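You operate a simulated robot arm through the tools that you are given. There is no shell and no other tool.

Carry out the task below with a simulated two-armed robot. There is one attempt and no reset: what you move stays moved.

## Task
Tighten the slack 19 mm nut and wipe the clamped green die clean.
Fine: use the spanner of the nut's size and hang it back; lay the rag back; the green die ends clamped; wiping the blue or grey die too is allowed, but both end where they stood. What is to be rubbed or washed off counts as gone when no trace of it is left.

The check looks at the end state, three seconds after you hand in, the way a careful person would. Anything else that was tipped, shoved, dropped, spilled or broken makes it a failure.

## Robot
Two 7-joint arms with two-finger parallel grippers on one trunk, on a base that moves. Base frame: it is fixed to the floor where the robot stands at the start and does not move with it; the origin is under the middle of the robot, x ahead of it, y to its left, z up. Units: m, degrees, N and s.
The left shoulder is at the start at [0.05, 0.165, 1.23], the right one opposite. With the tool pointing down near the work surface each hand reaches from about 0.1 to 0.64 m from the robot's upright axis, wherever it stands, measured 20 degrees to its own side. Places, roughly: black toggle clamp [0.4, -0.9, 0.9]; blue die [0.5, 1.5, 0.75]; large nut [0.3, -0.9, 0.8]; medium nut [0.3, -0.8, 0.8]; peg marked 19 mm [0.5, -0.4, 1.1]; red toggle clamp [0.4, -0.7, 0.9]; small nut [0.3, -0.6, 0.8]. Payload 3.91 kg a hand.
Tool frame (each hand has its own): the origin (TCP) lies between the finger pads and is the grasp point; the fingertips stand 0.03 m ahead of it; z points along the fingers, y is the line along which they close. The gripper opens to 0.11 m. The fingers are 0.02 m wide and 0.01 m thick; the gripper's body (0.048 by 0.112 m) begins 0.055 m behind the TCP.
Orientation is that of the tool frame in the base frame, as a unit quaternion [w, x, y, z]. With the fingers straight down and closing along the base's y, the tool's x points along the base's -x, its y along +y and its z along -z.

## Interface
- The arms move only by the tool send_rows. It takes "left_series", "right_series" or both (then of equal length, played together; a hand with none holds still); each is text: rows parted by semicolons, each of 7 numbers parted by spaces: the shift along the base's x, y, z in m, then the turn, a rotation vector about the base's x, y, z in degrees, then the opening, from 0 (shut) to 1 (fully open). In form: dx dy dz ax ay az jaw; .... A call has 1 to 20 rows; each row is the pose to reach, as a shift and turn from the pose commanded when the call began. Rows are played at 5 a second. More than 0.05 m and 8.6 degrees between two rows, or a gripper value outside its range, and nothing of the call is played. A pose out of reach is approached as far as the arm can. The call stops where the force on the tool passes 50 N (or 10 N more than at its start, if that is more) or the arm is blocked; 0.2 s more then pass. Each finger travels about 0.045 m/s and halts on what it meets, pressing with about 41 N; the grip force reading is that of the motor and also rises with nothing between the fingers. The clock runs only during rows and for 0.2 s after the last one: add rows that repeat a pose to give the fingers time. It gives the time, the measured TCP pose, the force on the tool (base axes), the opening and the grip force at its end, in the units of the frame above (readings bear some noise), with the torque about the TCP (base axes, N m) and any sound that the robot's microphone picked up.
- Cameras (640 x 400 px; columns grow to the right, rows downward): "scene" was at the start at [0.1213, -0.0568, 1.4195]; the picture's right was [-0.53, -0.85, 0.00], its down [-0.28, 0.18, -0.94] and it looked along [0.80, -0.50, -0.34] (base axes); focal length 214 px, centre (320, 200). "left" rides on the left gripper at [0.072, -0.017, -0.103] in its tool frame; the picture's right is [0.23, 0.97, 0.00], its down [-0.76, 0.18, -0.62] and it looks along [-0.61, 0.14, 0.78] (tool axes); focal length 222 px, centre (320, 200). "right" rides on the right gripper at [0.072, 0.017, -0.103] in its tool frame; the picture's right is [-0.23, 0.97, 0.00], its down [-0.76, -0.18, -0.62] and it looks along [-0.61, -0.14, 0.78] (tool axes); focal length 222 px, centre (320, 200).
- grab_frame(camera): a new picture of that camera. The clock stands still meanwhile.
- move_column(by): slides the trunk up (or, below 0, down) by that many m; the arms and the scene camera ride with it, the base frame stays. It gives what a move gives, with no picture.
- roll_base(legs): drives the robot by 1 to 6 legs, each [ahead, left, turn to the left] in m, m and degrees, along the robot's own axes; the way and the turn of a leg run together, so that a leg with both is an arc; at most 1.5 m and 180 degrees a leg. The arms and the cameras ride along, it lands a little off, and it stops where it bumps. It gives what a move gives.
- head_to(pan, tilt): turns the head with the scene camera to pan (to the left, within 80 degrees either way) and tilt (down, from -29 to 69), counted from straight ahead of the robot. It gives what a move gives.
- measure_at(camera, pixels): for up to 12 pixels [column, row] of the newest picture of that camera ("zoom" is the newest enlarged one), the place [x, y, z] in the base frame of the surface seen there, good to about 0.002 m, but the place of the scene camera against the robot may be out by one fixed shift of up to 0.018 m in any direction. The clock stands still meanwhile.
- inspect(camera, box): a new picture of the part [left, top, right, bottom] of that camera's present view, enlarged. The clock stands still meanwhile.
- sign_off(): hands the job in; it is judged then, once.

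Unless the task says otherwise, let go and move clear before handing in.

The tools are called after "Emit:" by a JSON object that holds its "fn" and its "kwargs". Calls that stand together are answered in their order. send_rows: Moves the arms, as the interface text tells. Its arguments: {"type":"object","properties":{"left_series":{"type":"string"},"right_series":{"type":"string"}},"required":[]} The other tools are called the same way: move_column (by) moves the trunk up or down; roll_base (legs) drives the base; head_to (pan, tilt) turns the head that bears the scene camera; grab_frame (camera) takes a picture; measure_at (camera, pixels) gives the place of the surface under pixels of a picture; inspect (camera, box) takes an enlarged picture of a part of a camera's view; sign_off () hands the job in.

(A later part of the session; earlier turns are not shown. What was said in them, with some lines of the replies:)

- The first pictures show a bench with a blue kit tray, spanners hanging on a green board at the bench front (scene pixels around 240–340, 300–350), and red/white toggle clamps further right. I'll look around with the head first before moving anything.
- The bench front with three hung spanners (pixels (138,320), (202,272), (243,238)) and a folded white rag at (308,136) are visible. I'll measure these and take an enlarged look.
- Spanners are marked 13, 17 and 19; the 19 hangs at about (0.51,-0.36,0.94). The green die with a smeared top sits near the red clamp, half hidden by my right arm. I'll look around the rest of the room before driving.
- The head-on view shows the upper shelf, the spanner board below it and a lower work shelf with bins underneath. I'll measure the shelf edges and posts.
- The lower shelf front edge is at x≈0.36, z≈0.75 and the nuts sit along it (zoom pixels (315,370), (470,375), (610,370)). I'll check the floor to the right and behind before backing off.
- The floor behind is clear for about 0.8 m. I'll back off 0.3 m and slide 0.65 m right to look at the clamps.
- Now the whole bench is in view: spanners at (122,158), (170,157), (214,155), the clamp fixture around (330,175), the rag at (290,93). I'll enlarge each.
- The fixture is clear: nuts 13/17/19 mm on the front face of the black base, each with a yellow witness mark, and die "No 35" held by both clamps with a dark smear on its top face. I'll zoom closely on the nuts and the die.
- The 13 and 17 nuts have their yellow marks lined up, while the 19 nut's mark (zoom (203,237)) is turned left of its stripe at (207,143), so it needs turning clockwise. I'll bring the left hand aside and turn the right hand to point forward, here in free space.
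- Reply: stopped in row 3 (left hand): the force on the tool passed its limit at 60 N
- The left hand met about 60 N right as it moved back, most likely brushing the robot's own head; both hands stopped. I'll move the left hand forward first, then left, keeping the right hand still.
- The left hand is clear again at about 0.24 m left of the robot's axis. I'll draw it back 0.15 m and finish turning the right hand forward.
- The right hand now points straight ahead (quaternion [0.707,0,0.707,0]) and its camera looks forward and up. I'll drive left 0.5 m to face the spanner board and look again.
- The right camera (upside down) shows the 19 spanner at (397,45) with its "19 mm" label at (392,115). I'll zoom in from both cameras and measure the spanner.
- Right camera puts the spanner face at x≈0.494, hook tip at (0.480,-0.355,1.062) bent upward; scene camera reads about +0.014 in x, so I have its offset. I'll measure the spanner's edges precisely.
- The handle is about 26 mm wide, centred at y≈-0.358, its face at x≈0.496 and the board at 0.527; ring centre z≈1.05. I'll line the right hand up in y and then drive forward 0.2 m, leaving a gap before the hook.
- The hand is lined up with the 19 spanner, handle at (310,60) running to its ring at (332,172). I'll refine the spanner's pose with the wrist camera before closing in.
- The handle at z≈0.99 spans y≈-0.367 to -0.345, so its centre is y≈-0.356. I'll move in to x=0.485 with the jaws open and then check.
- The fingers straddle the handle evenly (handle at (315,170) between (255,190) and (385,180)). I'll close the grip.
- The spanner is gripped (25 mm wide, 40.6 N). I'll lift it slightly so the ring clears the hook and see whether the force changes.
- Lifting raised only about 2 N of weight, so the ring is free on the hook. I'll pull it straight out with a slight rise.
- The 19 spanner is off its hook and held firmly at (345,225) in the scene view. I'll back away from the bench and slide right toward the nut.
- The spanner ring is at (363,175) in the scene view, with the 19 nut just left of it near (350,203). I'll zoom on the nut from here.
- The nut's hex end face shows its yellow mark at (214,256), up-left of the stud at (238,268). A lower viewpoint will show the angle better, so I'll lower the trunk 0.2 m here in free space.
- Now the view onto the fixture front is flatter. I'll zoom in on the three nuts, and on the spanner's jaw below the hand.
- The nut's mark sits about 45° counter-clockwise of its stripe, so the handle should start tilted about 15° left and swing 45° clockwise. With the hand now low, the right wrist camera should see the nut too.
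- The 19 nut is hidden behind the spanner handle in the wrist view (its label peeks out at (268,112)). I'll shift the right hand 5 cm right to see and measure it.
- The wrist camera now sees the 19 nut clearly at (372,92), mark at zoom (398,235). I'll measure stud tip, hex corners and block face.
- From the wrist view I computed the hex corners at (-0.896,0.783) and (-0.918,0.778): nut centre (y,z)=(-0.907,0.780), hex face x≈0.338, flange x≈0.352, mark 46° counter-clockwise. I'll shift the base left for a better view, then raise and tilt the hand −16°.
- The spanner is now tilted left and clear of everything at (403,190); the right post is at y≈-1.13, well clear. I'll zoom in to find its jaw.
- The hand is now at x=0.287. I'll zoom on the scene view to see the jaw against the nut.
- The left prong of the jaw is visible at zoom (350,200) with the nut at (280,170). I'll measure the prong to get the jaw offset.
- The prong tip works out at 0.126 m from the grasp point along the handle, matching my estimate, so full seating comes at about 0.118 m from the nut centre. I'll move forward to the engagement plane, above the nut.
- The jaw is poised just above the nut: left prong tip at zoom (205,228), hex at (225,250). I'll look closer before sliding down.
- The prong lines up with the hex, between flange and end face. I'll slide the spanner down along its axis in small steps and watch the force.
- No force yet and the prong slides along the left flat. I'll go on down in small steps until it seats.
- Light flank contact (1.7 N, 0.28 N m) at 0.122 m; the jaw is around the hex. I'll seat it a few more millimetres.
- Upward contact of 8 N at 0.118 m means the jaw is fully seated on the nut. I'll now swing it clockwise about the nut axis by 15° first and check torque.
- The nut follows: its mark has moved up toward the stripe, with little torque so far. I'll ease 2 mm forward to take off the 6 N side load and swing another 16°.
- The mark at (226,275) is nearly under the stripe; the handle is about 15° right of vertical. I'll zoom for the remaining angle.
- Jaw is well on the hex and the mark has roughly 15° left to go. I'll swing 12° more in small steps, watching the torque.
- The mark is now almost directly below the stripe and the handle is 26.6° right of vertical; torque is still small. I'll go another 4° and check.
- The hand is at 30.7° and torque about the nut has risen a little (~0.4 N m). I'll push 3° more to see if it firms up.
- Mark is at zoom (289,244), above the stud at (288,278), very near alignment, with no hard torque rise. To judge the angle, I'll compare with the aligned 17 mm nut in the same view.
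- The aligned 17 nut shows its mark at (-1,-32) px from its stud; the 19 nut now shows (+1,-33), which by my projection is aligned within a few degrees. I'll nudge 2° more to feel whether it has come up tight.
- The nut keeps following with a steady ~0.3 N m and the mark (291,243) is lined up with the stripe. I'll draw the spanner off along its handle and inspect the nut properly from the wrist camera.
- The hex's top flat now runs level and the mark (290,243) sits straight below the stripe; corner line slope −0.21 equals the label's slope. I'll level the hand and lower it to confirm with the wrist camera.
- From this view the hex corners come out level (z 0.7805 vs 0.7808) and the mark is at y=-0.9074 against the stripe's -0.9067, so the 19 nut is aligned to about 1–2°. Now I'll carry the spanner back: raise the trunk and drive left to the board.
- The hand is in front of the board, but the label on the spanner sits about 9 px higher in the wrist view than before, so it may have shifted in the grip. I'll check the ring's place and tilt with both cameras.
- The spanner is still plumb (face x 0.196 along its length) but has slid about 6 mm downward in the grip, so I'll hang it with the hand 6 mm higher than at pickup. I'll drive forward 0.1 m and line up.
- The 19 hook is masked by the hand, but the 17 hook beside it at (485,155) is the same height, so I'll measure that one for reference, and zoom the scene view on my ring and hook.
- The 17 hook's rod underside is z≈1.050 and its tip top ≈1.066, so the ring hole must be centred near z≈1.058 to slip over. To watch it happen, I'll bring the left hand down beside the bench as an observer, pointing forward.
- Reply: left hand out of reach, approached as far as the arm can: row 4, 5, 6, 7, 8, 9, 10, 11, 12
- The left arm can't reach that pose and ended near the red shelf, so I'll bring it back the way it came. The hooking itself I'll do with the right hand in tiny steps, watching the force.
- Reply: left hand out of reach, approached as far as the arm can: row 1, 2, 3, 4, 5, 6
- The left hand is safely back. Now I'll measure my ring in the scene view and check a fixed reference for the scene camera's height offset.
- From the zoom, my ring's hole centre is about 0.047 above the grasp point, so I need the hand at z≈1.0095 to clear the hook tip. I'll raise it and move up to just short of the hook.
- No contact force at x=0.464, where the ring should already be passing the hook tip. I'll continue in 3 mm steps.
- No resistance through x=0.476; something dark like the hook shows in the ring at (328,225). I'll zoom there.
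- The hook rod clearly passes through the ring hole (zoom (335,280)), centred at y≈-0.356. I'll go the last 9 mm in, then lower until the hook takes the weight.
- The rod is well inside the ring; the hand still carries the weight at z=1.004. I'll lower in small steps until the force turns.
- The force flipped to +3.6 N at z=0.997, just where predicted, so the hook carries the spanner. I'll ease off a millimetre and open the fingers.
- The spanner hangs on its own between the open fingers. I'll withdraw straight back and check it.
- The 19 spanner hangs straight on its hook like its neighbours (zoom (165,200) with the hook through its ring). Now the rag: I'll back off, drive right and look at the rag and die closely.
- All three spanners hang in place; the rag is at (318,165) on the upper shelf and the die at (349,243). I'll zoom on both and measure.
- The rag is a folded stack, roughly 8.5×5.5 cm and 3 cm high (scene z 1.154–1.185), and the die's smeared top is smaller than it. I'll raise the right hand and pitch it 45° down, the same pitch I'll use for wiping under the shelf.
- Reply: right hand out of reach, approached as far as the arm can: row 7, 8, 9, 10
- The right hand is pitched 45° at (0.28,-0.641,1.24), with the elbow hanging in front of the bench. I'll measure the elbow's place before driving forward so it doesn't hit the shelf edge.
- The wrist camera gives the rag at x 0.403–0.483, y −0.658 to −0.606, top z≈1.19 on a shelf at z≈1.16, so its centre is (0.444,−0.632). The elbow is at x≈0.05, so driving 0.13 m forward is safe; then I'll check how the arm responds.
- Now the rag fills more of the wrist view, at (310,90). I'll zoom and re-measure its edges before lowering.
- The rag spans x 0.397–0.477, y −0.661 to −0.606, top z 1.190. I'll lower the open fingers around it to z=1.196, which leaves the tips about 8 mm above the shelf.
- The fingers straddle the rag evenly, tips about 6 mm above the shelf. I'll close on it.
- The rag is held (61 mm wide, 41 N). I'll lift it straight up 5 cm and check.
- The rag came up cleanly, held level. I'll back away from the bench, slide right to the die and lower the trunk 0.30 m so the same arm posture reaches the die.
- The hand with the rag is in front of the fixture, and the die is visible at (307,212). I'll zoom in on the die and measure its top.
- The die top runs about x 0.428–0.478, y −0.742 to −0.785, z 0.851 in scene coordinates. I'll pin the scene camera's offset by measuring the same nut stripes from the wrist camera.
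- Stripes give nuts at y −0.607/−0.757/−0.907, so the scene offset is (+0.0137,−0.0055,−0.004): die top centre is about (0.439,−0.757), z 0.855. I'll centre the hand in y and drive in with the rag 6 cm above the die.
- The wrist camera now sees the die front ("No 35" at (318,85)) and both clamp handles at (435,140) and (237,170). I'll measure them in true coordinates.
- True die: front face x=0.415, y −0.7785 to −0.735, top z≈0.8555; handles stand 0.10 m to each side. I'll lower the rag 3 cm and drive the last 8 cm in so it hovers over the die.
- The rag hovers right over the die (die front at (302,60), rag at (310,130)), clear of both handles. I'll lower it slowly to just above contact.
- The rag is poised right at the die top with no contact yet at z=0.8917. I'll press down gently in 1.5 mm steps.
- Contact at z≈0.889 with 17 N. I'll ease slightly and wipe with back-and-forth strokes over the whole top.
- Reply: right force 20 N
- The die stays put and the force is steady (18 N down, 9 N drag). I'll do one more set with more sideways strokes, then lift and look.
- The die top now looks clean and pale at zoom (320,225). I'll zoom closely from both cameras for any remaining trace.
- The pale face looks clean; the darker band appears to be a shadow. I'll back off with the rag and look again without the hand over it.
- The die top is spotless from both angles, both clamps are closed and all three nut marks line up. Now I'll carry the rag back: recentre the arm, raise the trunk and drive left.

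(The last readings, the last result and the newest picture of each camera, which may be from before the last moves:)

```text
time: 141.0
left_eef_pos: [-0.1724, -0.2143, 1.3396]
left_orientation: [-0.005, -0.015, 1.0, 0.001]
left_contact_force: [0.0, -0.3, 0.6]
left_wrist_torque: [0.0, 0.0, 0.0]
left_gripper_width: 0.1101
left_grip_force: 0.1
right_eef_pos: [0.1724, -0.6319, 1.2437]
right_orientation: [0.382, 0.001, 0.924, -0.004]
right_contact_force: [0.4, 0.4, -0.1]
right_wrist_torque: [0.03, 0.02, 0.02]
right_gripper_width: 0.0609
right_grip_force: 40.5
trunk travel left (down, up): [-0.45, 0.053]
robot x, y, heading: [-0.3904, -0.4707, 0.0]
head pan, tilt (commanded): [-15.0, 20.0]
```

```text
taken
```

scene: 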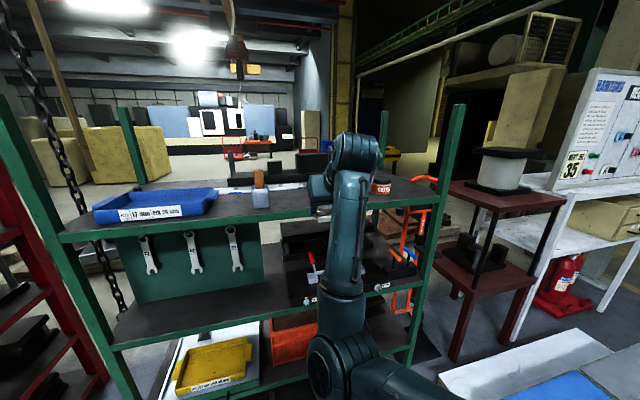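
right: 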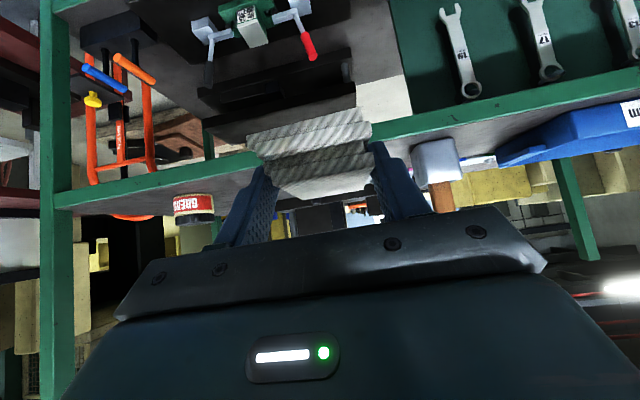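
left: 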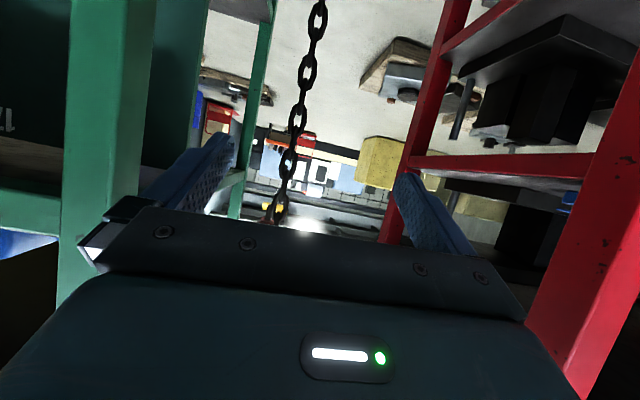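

The hand with the rag is back at its pick-up height and y (−0.632). I'll drive forward 0.245 m over the rag's spot.

Emit:
{"fn": "roll_base", "kwargs": {"legs": [[0.246, 0, 0]]}}

Emit:
{"fn": "grab_frame", "kwargs": {"camera": "right"}}

Emit:
{"fn": "inspect", "kwargs": {"camera": "scene", "box": [260, 90, 420, 210]}}

```text
time: 142.8
left_eef_pos: [0.0709, -0.2136, 1.3393]
left_orientation: [-0.006, -0.015, 1.0, 0.001]
left_contact_force: [0.3, 0.1, 0.9]
left_wrist_torque: [-0.01, 0.0, -0.02]
left_gripper_width: 0.1098
left_grip_force: 0.1
right_eef_pos: [0.4154, -0.6317, 1.2416]
right_orientation: [0.383, 0.001, 0.924, -0.004]
right_contact_force: [0.4, -1.0, -0.8]
right_wrist_torque: [0.02, 0.0, 0.02]
right_gripper_width: 0.061
right_grip_force: 40.1
trunk travel left (down, up): [-0.45, 0.053]
robot x, y, heading: [-0.1471, -0.4701, 0.3]
head pan, tilt (commanded): [-15.0, 20.0]
```

```text
taken
```

right: 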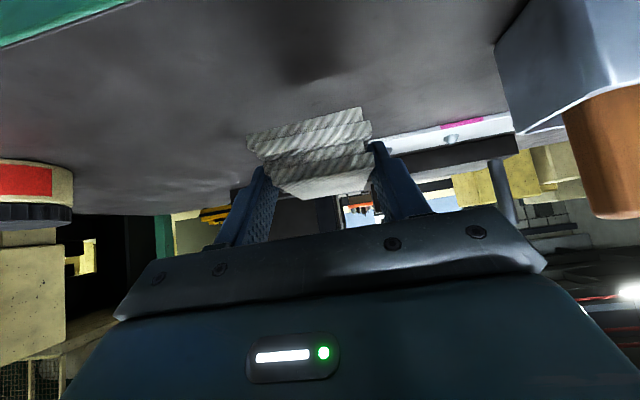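

```text
3.33 times, centred on (340, 150) of scene
```

zoom: 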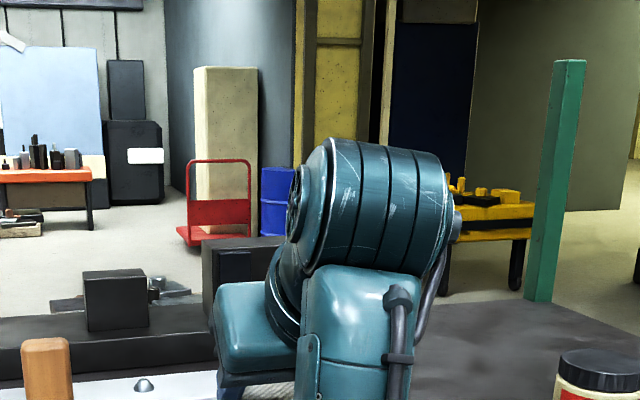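

The view matches the lift-off picture almost exactly. I'll lower to just above the shelf with a 3 mm forward correction, then feel for contact.

Emit:
{"fn": "send_rows", "kwargs": {"right_series": "0.003 -0.001 -0.01 0 0 0 0.1; 0.003 -0.001 -0.02 0 0 0 0.1; 0.003 -0.001 -0.03 0 0 0 0.1; 0.003 -0.001 -0.04 0 0 0 0.1; 0.003 -0.001 -0.045 0 0 0 0.1; 0.003 -0.001 -0.045 0 0 0 0.1"}}

Emit:
{"fn": "send_rows", "kwargs": {"right_series": "0 0 -0.0015 0 0 0 0.1; 0 0 -0.0025 0 0 0 0.1; 0 0 -0.0025 0 0 0 0.1"}}

```text
time: 144.2
left_eef_pos: [0.0712, -0.2136, 1.3395]
left_orientation: [-0.006, -0.016, 1.0, 0.001]
left_contact_force: [-0.7, 0.2, 0.0]
left_wrist_torque: [0.07, -0.01, 0.0]
left_gripper_width: 0.11
left_grip_force: 0.0
right_eef_pos: [0.4179, -0.6336, 1.1979]
right_orientation: [0.382, 0.002, 0.924, -0.004]
right_contact_force: [-0.2, 0.2, -0.5]
right_wrist_torque: [-0.01, 0.05, -0.02]
right_gripper_width: 0.061
right_grip_force: 40.9
trunk travel left (down, up): [-0.45, 0.053]
robot x, y, heading: [-0.1456, -0.4724, 0.2]
head pan, tilt (commanded): [-15.0, 20.0]
```

```text
time: 145.0
left_eef_pos: [0.0722, -0.2128, 1.3403]
left_orientation: [-0.007, -0.015, 1.0, 0.001]
left_contact_force: [0.4, -0.9, 0.3]
left_wrist_torque: [0.03, -0.02, -0.01]
left_gripper_width: 0.11
left_grip_force: 0.1
right_eef_pos: [0.4173, -0.6332, 1.195]
right_orientation: [0.383, 0.001, 0.924, -0.004]
right_contact_force: [0.3, -0.2, -0.4]
right_wrist_torque: [0.05, -0.02, -0.01]
right_gripper_width: 0.0609
right_grip_force: 41.0
trunk travel left (down, up): [-0.45, 0.053]
robot x, y, heading: [-0.1486, -0.4708, 0.1]
head pan, tilt (commanded): [-15.0, 20.0]
```

No contact yet at z=1.195. I'll go down in 1 mm steps until the shelf takes the rag.

Emit:
{"fn": "send_rows", "kwargs": {"right_series": "0 0 -0.001 0 0 0 0.1; 0 0 -0.0015 0 0 0 0.1; 0 0 -0.0015 0 0 0 0.1"}}

```text
time: 145.8
left_eef_pos: [0.0714, -0.2128, 1.3394]
left_orientation: [-0.006, -0.015, 1.0, 0.001]
left_contact_force: [-0.4, 0.7, 0.4]
left_wrist_torque: [0.0, 0.01, 0.0]
left_gripper_width: 0.11
left_grip_force: 0.0
right_eef_pos: [0.4194, -0.6333, 1.1939]
right_orientation: [0.382, 0.002, 0.924, -0.004]
right_contact_force: [-0.4, -0.4, -0.9]
right_wrist_torque: [-0.02, 0.01, -0.01]
right_gripper_width: 0.0611
right_grip_force: 41.3
trunk travel left (down, up): [-0.45, 0.053]
robot x, y, heading: [-0.1465, -0.4729, 0.3]
head pan, tilt (commanded): [-15.0, 20.0]
```

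Emit:
{"fn": "send_rows", "kwargs": {"right_series": "0 0 -0.001 0 0 0 0.1; 0 0 -0.002 0 0 0 0.1; 0 0 -0.002 0 0 0 0.1"}}

Emit:
{"fn": "grab_frame", "kwargs": {"camera": "right"}}

```text
time: 146.6
left_eef_pos: [0.0706, -0.2147, 1.3394]
left_orientation: [-0.007, -0.015, 1.0, 0.001]
left_contact_force: [-0.2, -0.6, 1.4]
left_wrist_torque: [0.02, 0.0, -0.02]
left_gripper_width: 0.11
left_grip_force: 0.0
right_eef_pos: [0.4181, -0.6328, 1.1935]
right_orientation: [0.385, 0.002, 0.923, -0.004]
right_contact_force: [0.9, -0.3, 9.1]
right_wrist_torque: [0.23, 0.06, -0.01]
right_gripper_width: 0.0608
right_grip_force: 40.9
trunk travel left (down, up): [-0.45, 0.053]
robot x, y, heading: [-0.1501, -0.4721, 0.2]
head pan, tilt (commanded): [-15.0, 20.0]
```

```text
taken
```

right: 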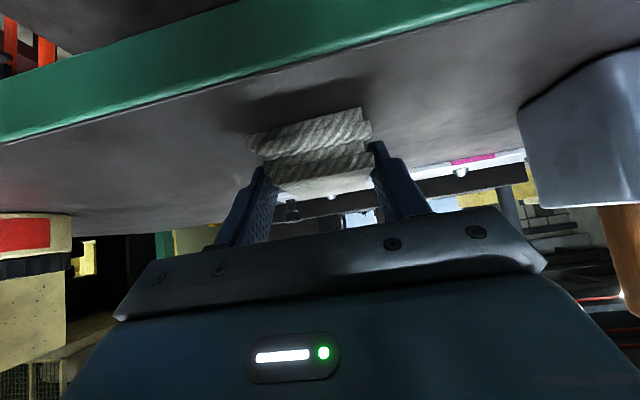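

The rag rests on the shelf (9 N up at z=1.1935, same as at pickup). I'll ease off a millimetre and open the fingers.

Emit:
{"fn": "send_rows", "kwargs": {"right_series": "0 0 0.001 0 0 0 0.1; 0 0 0.0015 0 0 0 0.58; 0 0 0.0015 0 0 0 0.62; 0 0 0.0015 0 0 0 0.7; 0 0 0.0015 0 0 0 0.8; 0 0 0.0015 0 0 0 0.8; 0 0 0.0015 0 0 0 0.8"}}

Emit:
{"fn": "grab_frame", "kwargs": {"camera": "right"}}

```text
time: 148.2
left_eef_pos: [0.0715, -0.2132, 1.3393]
left_orientation: [-0.006, -0.015, 1.0, 0.001]
left_contact_force: [-0.3, 1.0, 0.2]
left_wrist_torque: [0.02, 0.0, 0.0]
left_gripper_width: 0.11
left_grip_force: 0.1
right_eef_pos: [0.418, -0.6333, 1.1936]
right_orientation: [0.382, 0.001, 0.924, -0.003]
right_contact_force: [0.1, -0.6, 0.8]
right_wrist_torque: [-0.01, -0.03, -0.01]
right_gripper_width: 0.0882
right_grip_force: 0.1
trunk travel left (down, up): [-0.45, 0.053]
robot x, y, heading: [-0.1472, -0.4686, 0.1]
head pan, tilt (commanded): [-15.0, 20.0]
```

```text
taken
```

right: 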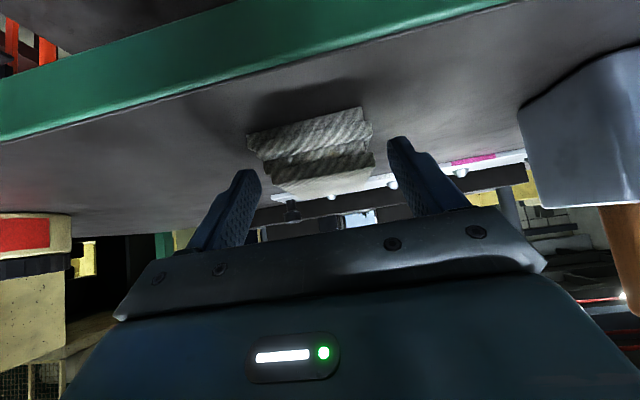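

The rag lies free between the open fingers, where it was. I'll lift the hand straight up and back away.

Emit:
{"fn": "send_rows", "kwargs": {"right_series": "0 0 0.012 0 0 0 0.8; 0 0 0.024 0 0 0 0.8; 0 0 0.036 0 0 0 0.8; 0 0 0.048 0 0 0 0.8; 0 0 0.048 0 0 0 0.8"}}

Emit:
{"fn": "roll_base", "kwargs": {"legs": [[-0.28, 0, 0]]}}

Emit:
{"fn": "head_to", "kwargs": {"pan": -10, "tilt": 30}}

Emit:
{"fn": "grab_frame", "kwargs": {"camera": "scene"}}

Emit:
{"fn": "grab_frame", "kwargs": {"camera": "right"}}

```text
time: 149.4
left_eef_pos: [0.0713, -0.2129, 1.3389]
left_orientation: [-0.006, -0.015, 1.0, 0.001]
left_contact_force: [0.4, -0.2, -0.1]
left_wrist_torque: [0.03, 0.0, 0.01]
left_gripper_width: 0.1099
left_grip_force: 0.2
right_eef_pos: [0.4168, -0.6358, 1.2414]
right_orientation: [0.383, 0.002, 0.924, -0.003]
right_contact_force: [1.1, 0.5, 0.5]
right_wrist_torque: [0.03, -0.01, 0.02]
right_gripper_width: 0.0877
right_grip_force: 0.1
trunk travel left (down, up): [-0.45, 0.053]
robot x, y, heading: [-0.1497, -0.4736, -0.0]
head pan, tilt (commanded): [-15.0, 20.0]
```

```text
time: 151.3
left_eef_pos: [-0.2075, -0.2142, 1.3398]
left_orientation: [-0.006, -0.017, 1.0, 0.0]
left_contact_force: [-0.1, -0.1, 0.2]
left_wrist_torque: [0.02, -0.05, 0.0]
left_gripper_width: 0.1098
left_grip_force: 0.2
right_eef_pos: [0.1411, -0.6334, 1.2423]
right_orientation: [0.383, 0.0, 0.924, -0.004]
right_contact_force: [0.1, -0.2, -0.2]
right_wrist_torque: [0.01, -0.01, -0.02]
right_gripper_width: 0.088
right_grip_force: 0.1
trunk travel left (down, up): [-0.45, 0.053]
robot x, y, heading: [-0.4274, -0.4749, 0.3]
head pan, tilt (commanded): [-15.0, 20.0]
```

```text
time: 152.1
left_eef_pos: [-0.2066, -0.2145, 1.3387]
left_orientation: [-0.006, -0.016, 1.0, 0.0]
left_contact_force: [-0.2, -0.3, 0.4]
left_wrist_torque: [0.01, -0.01, -0.01]
left_gripper_width: 0.1102
left_grip_force: 0.0
right_eef_pos: [0.1405, -0.6331, 1.2405]
right_orientation: [0.383, 0.0, 0.924, -0.003]
right_contact_force: [0.5, 0.0, 0.6]
right_wrist_torque: [0.0, 0.0, 0.03]
right_gripper_width: 0.0881
right_grip_force: 0.0
trunk travel left (down, up): [-0.45, 0.053]
robot x, y, heading: [-0.4255, -0.47, 0.1]
head pan, tilt (commanded): [-10.0, 30.0]
```

```text
taken
```

scene: 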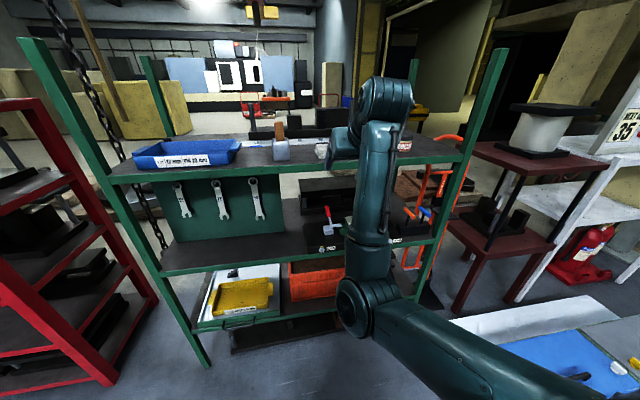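

```text
taken
```

right: 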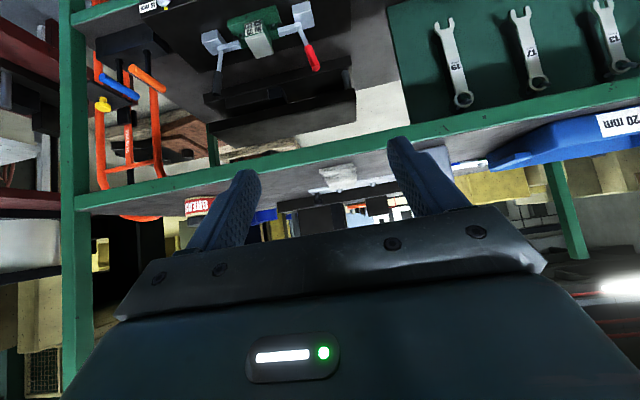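

The rag lies alone on the shelf (right view (340,175)) and the spanners hang as before. I'll step aside to the left to get an unobstructed final look at everything.

Emit:
{"fn": "roll_base", "kwargs": {"legs": [[0, 0.3, 0]]}}

Emit:
{"fn": "head_to", "kwargs": {"pan": -25, "tilt": 25}}

Emit:
{"fn": "grab_frame", "kwargs": {"camera": "scene"}}

```text
time: 155.2
left_eef_pos: [-0.208, 0.0832, 1.3396]
left_orientation: [-0.007, -0.017, 1.0, 0.0]
left_contact_force: [0.3, -0.4, -0.4]
left_wrist_torque: [0.02, 0.0, 0.03]
left_gripper_width: 0.1098
left_grip_force: 0.0
right_eef_pos: [0.1385, -0.3365, 1.2415]
right_orientation: [0.383, 0.0, 0.924, -0.004]
right_contact_force: [0.0, 0.1, 1.0]
right_wrist_torque: [0.0, 0.04, -0.03]
right_gripper_width: 0.088
right_grip_force: 0.1
trunk travel left (down, up): [-0.45, 0.053]
robot x, y, heading: [-0.426, -0.1768, 0.0]
head pan, tilt (commanded): [-10.0, 30.0]
```

```text
time: 156.0
left_eef_pos: [-0.2083, 0.0832, 1.3397]
left_orientation: [-0.006, -0.016, 1.0, 0.001]
left_contact_force: [-0.4, 0.0, -0.1]
left_wrist_torque: [0.01, -0.05, -0.02]
left_gripper_width: 0.1098
left_grip_force: 0.0
right_eef_pos: [0.1394, -0.3362, 1.2418]
right_orientation: [0.383, 0.0, 0.924, -0.003]
right_contact_force: [-0.4, 0.1, -0.2]
right_wrist_torque: [-0.03, -0.03, -0.01]
right_gripper_width: 0.0881
right_grip_force: 0.1
trunk travel left (down, up): [-0.45, 0.053]
robot x, y, heading: [-0.4256, -0.1734, 0.1]
head pan, tilt (commanded): [-25.0, 25.0]
```

```text
taken
```

scene: 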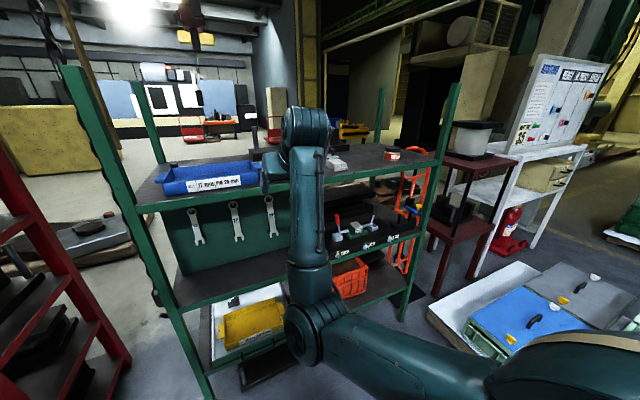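

Emit:
{"fn": "inspect", "kwargs": {"camera": "scene", "box": [325, 205, 425, 265]}}

Emit:
{"fn": "inspect", "kwargs": {"camera": "scene", "box": [376, 226, 406, 246]}}

Emit:
{"fn": "inspect", "kwargs": {"camera": "scene", "box": [150, 140, 420, 260]}}

Emit:
{"fn": "inspect", "kwargs": {"camera": "scene", "box": [315, 140, 365, 180]}}

```text
6.40 times, centred on (375, 235) of scene
```

zoom: 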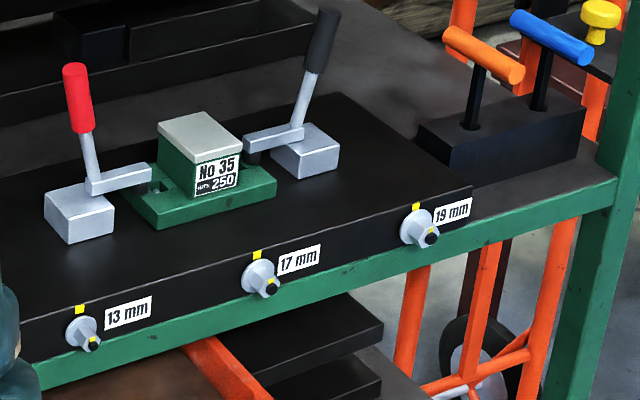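

```text
16.00 times, centred on (391, 236) of scene
```

zoom: 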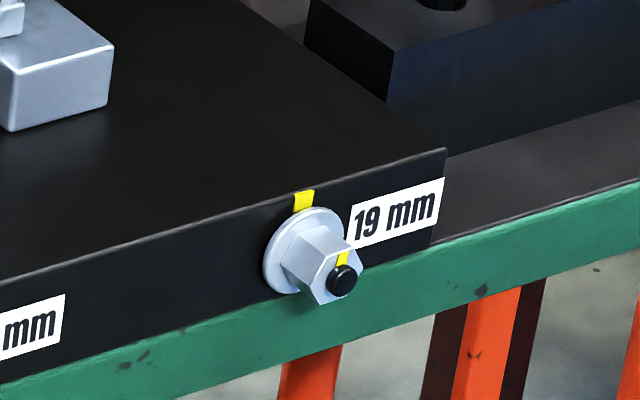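

```text
2.37 times, centred on (285, 200) of scene
```

zoom: 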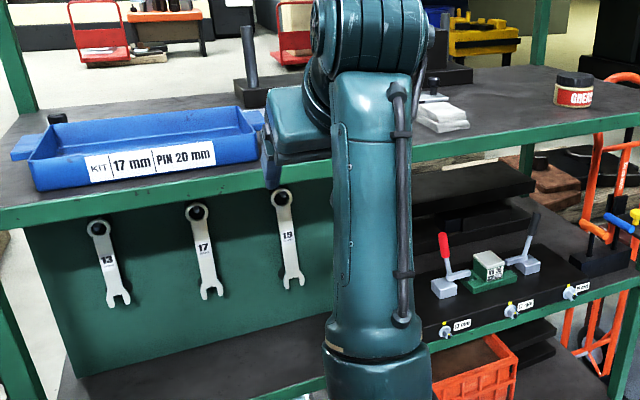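

```text
10.00 times, centred on (340, 160) of scene
```

zoom: 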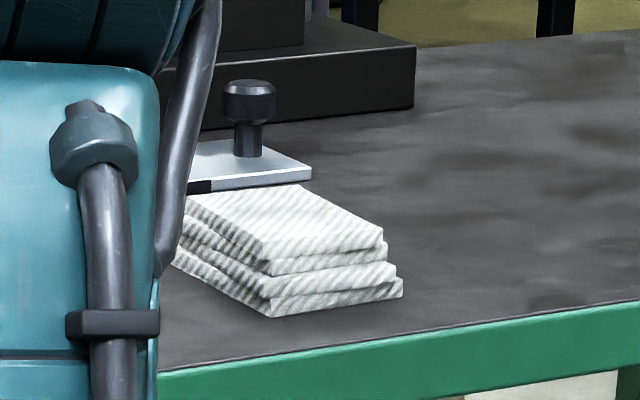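

Everything looks right: die clean and clamped, rag stacked in its place, three spanners hung. As a last check I'll compare the 19 nut's mark with the 17 nut's at the same magnification.

Emit:
{"fn": "inspect", "kwargs": {"camera": "scene", "box": [351, 234, 381, 254]}}

Emit:
{"fn": "inspect", "kwargs": {"camera": "right", "box": [60, 0, 260, 120]}}

```text
16.00 times, centred on (366, 244) of scene
```

zoom: 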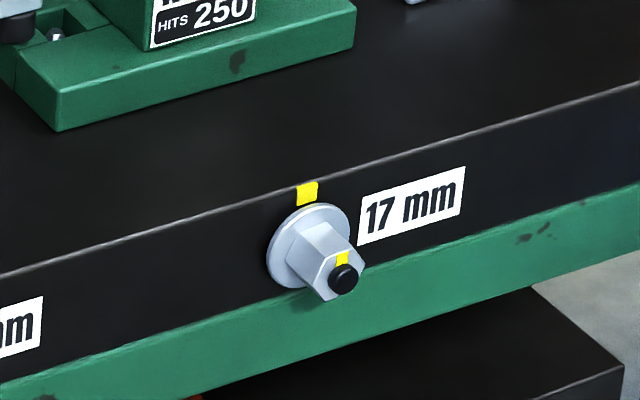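

```text
3.20 times, centred on (160, 60) of right
```

zoom: 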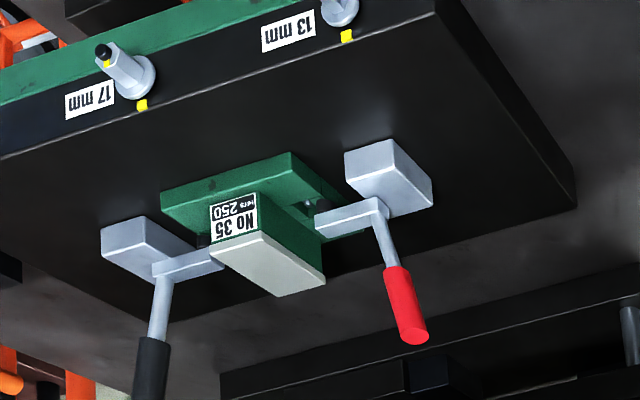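

The 19 nut's mark now sits over its stud just like the tight 17 nut's mark. The die is clean and still clamped, the rag and spanner are back in place, and both hands are empty and clear. I'm handing in.

Emit:
{"fn": "sign_off", "kwargs": {}}

```text
The job is handed in.
```

The job is handed in: the 19 mm nut is turned to its tight mark, and the green die is wiped clean and still clamped. I don't know the verdict of the check.

- **Nut:** I used the 19 mm spanner and turned the nut about 50° clockwise. Its yellow mark now lines up with the stripe to within about 2°, matching the 13 and 17 mm nuts. The nut turned against a steady light drag and never came up against a hard stop, so the mark was my only guide to how far to turn it.
- **Spanner:** it hangs back on its own hook. I watched the hook pass through the ring before letting go.
- **Die:** no trace of the smear shows on the top face from either camera. I wiped without opening the clamps, and both are still closed.
- **Rag:** it lies back on the upper shelf in its old spot, within a few millimetres.
- **Other dies:** I did not touch the blue or grey die.

Early on, the left hand met about 60 N, most likely against the robot's own head. Nothing on the bench was touched.
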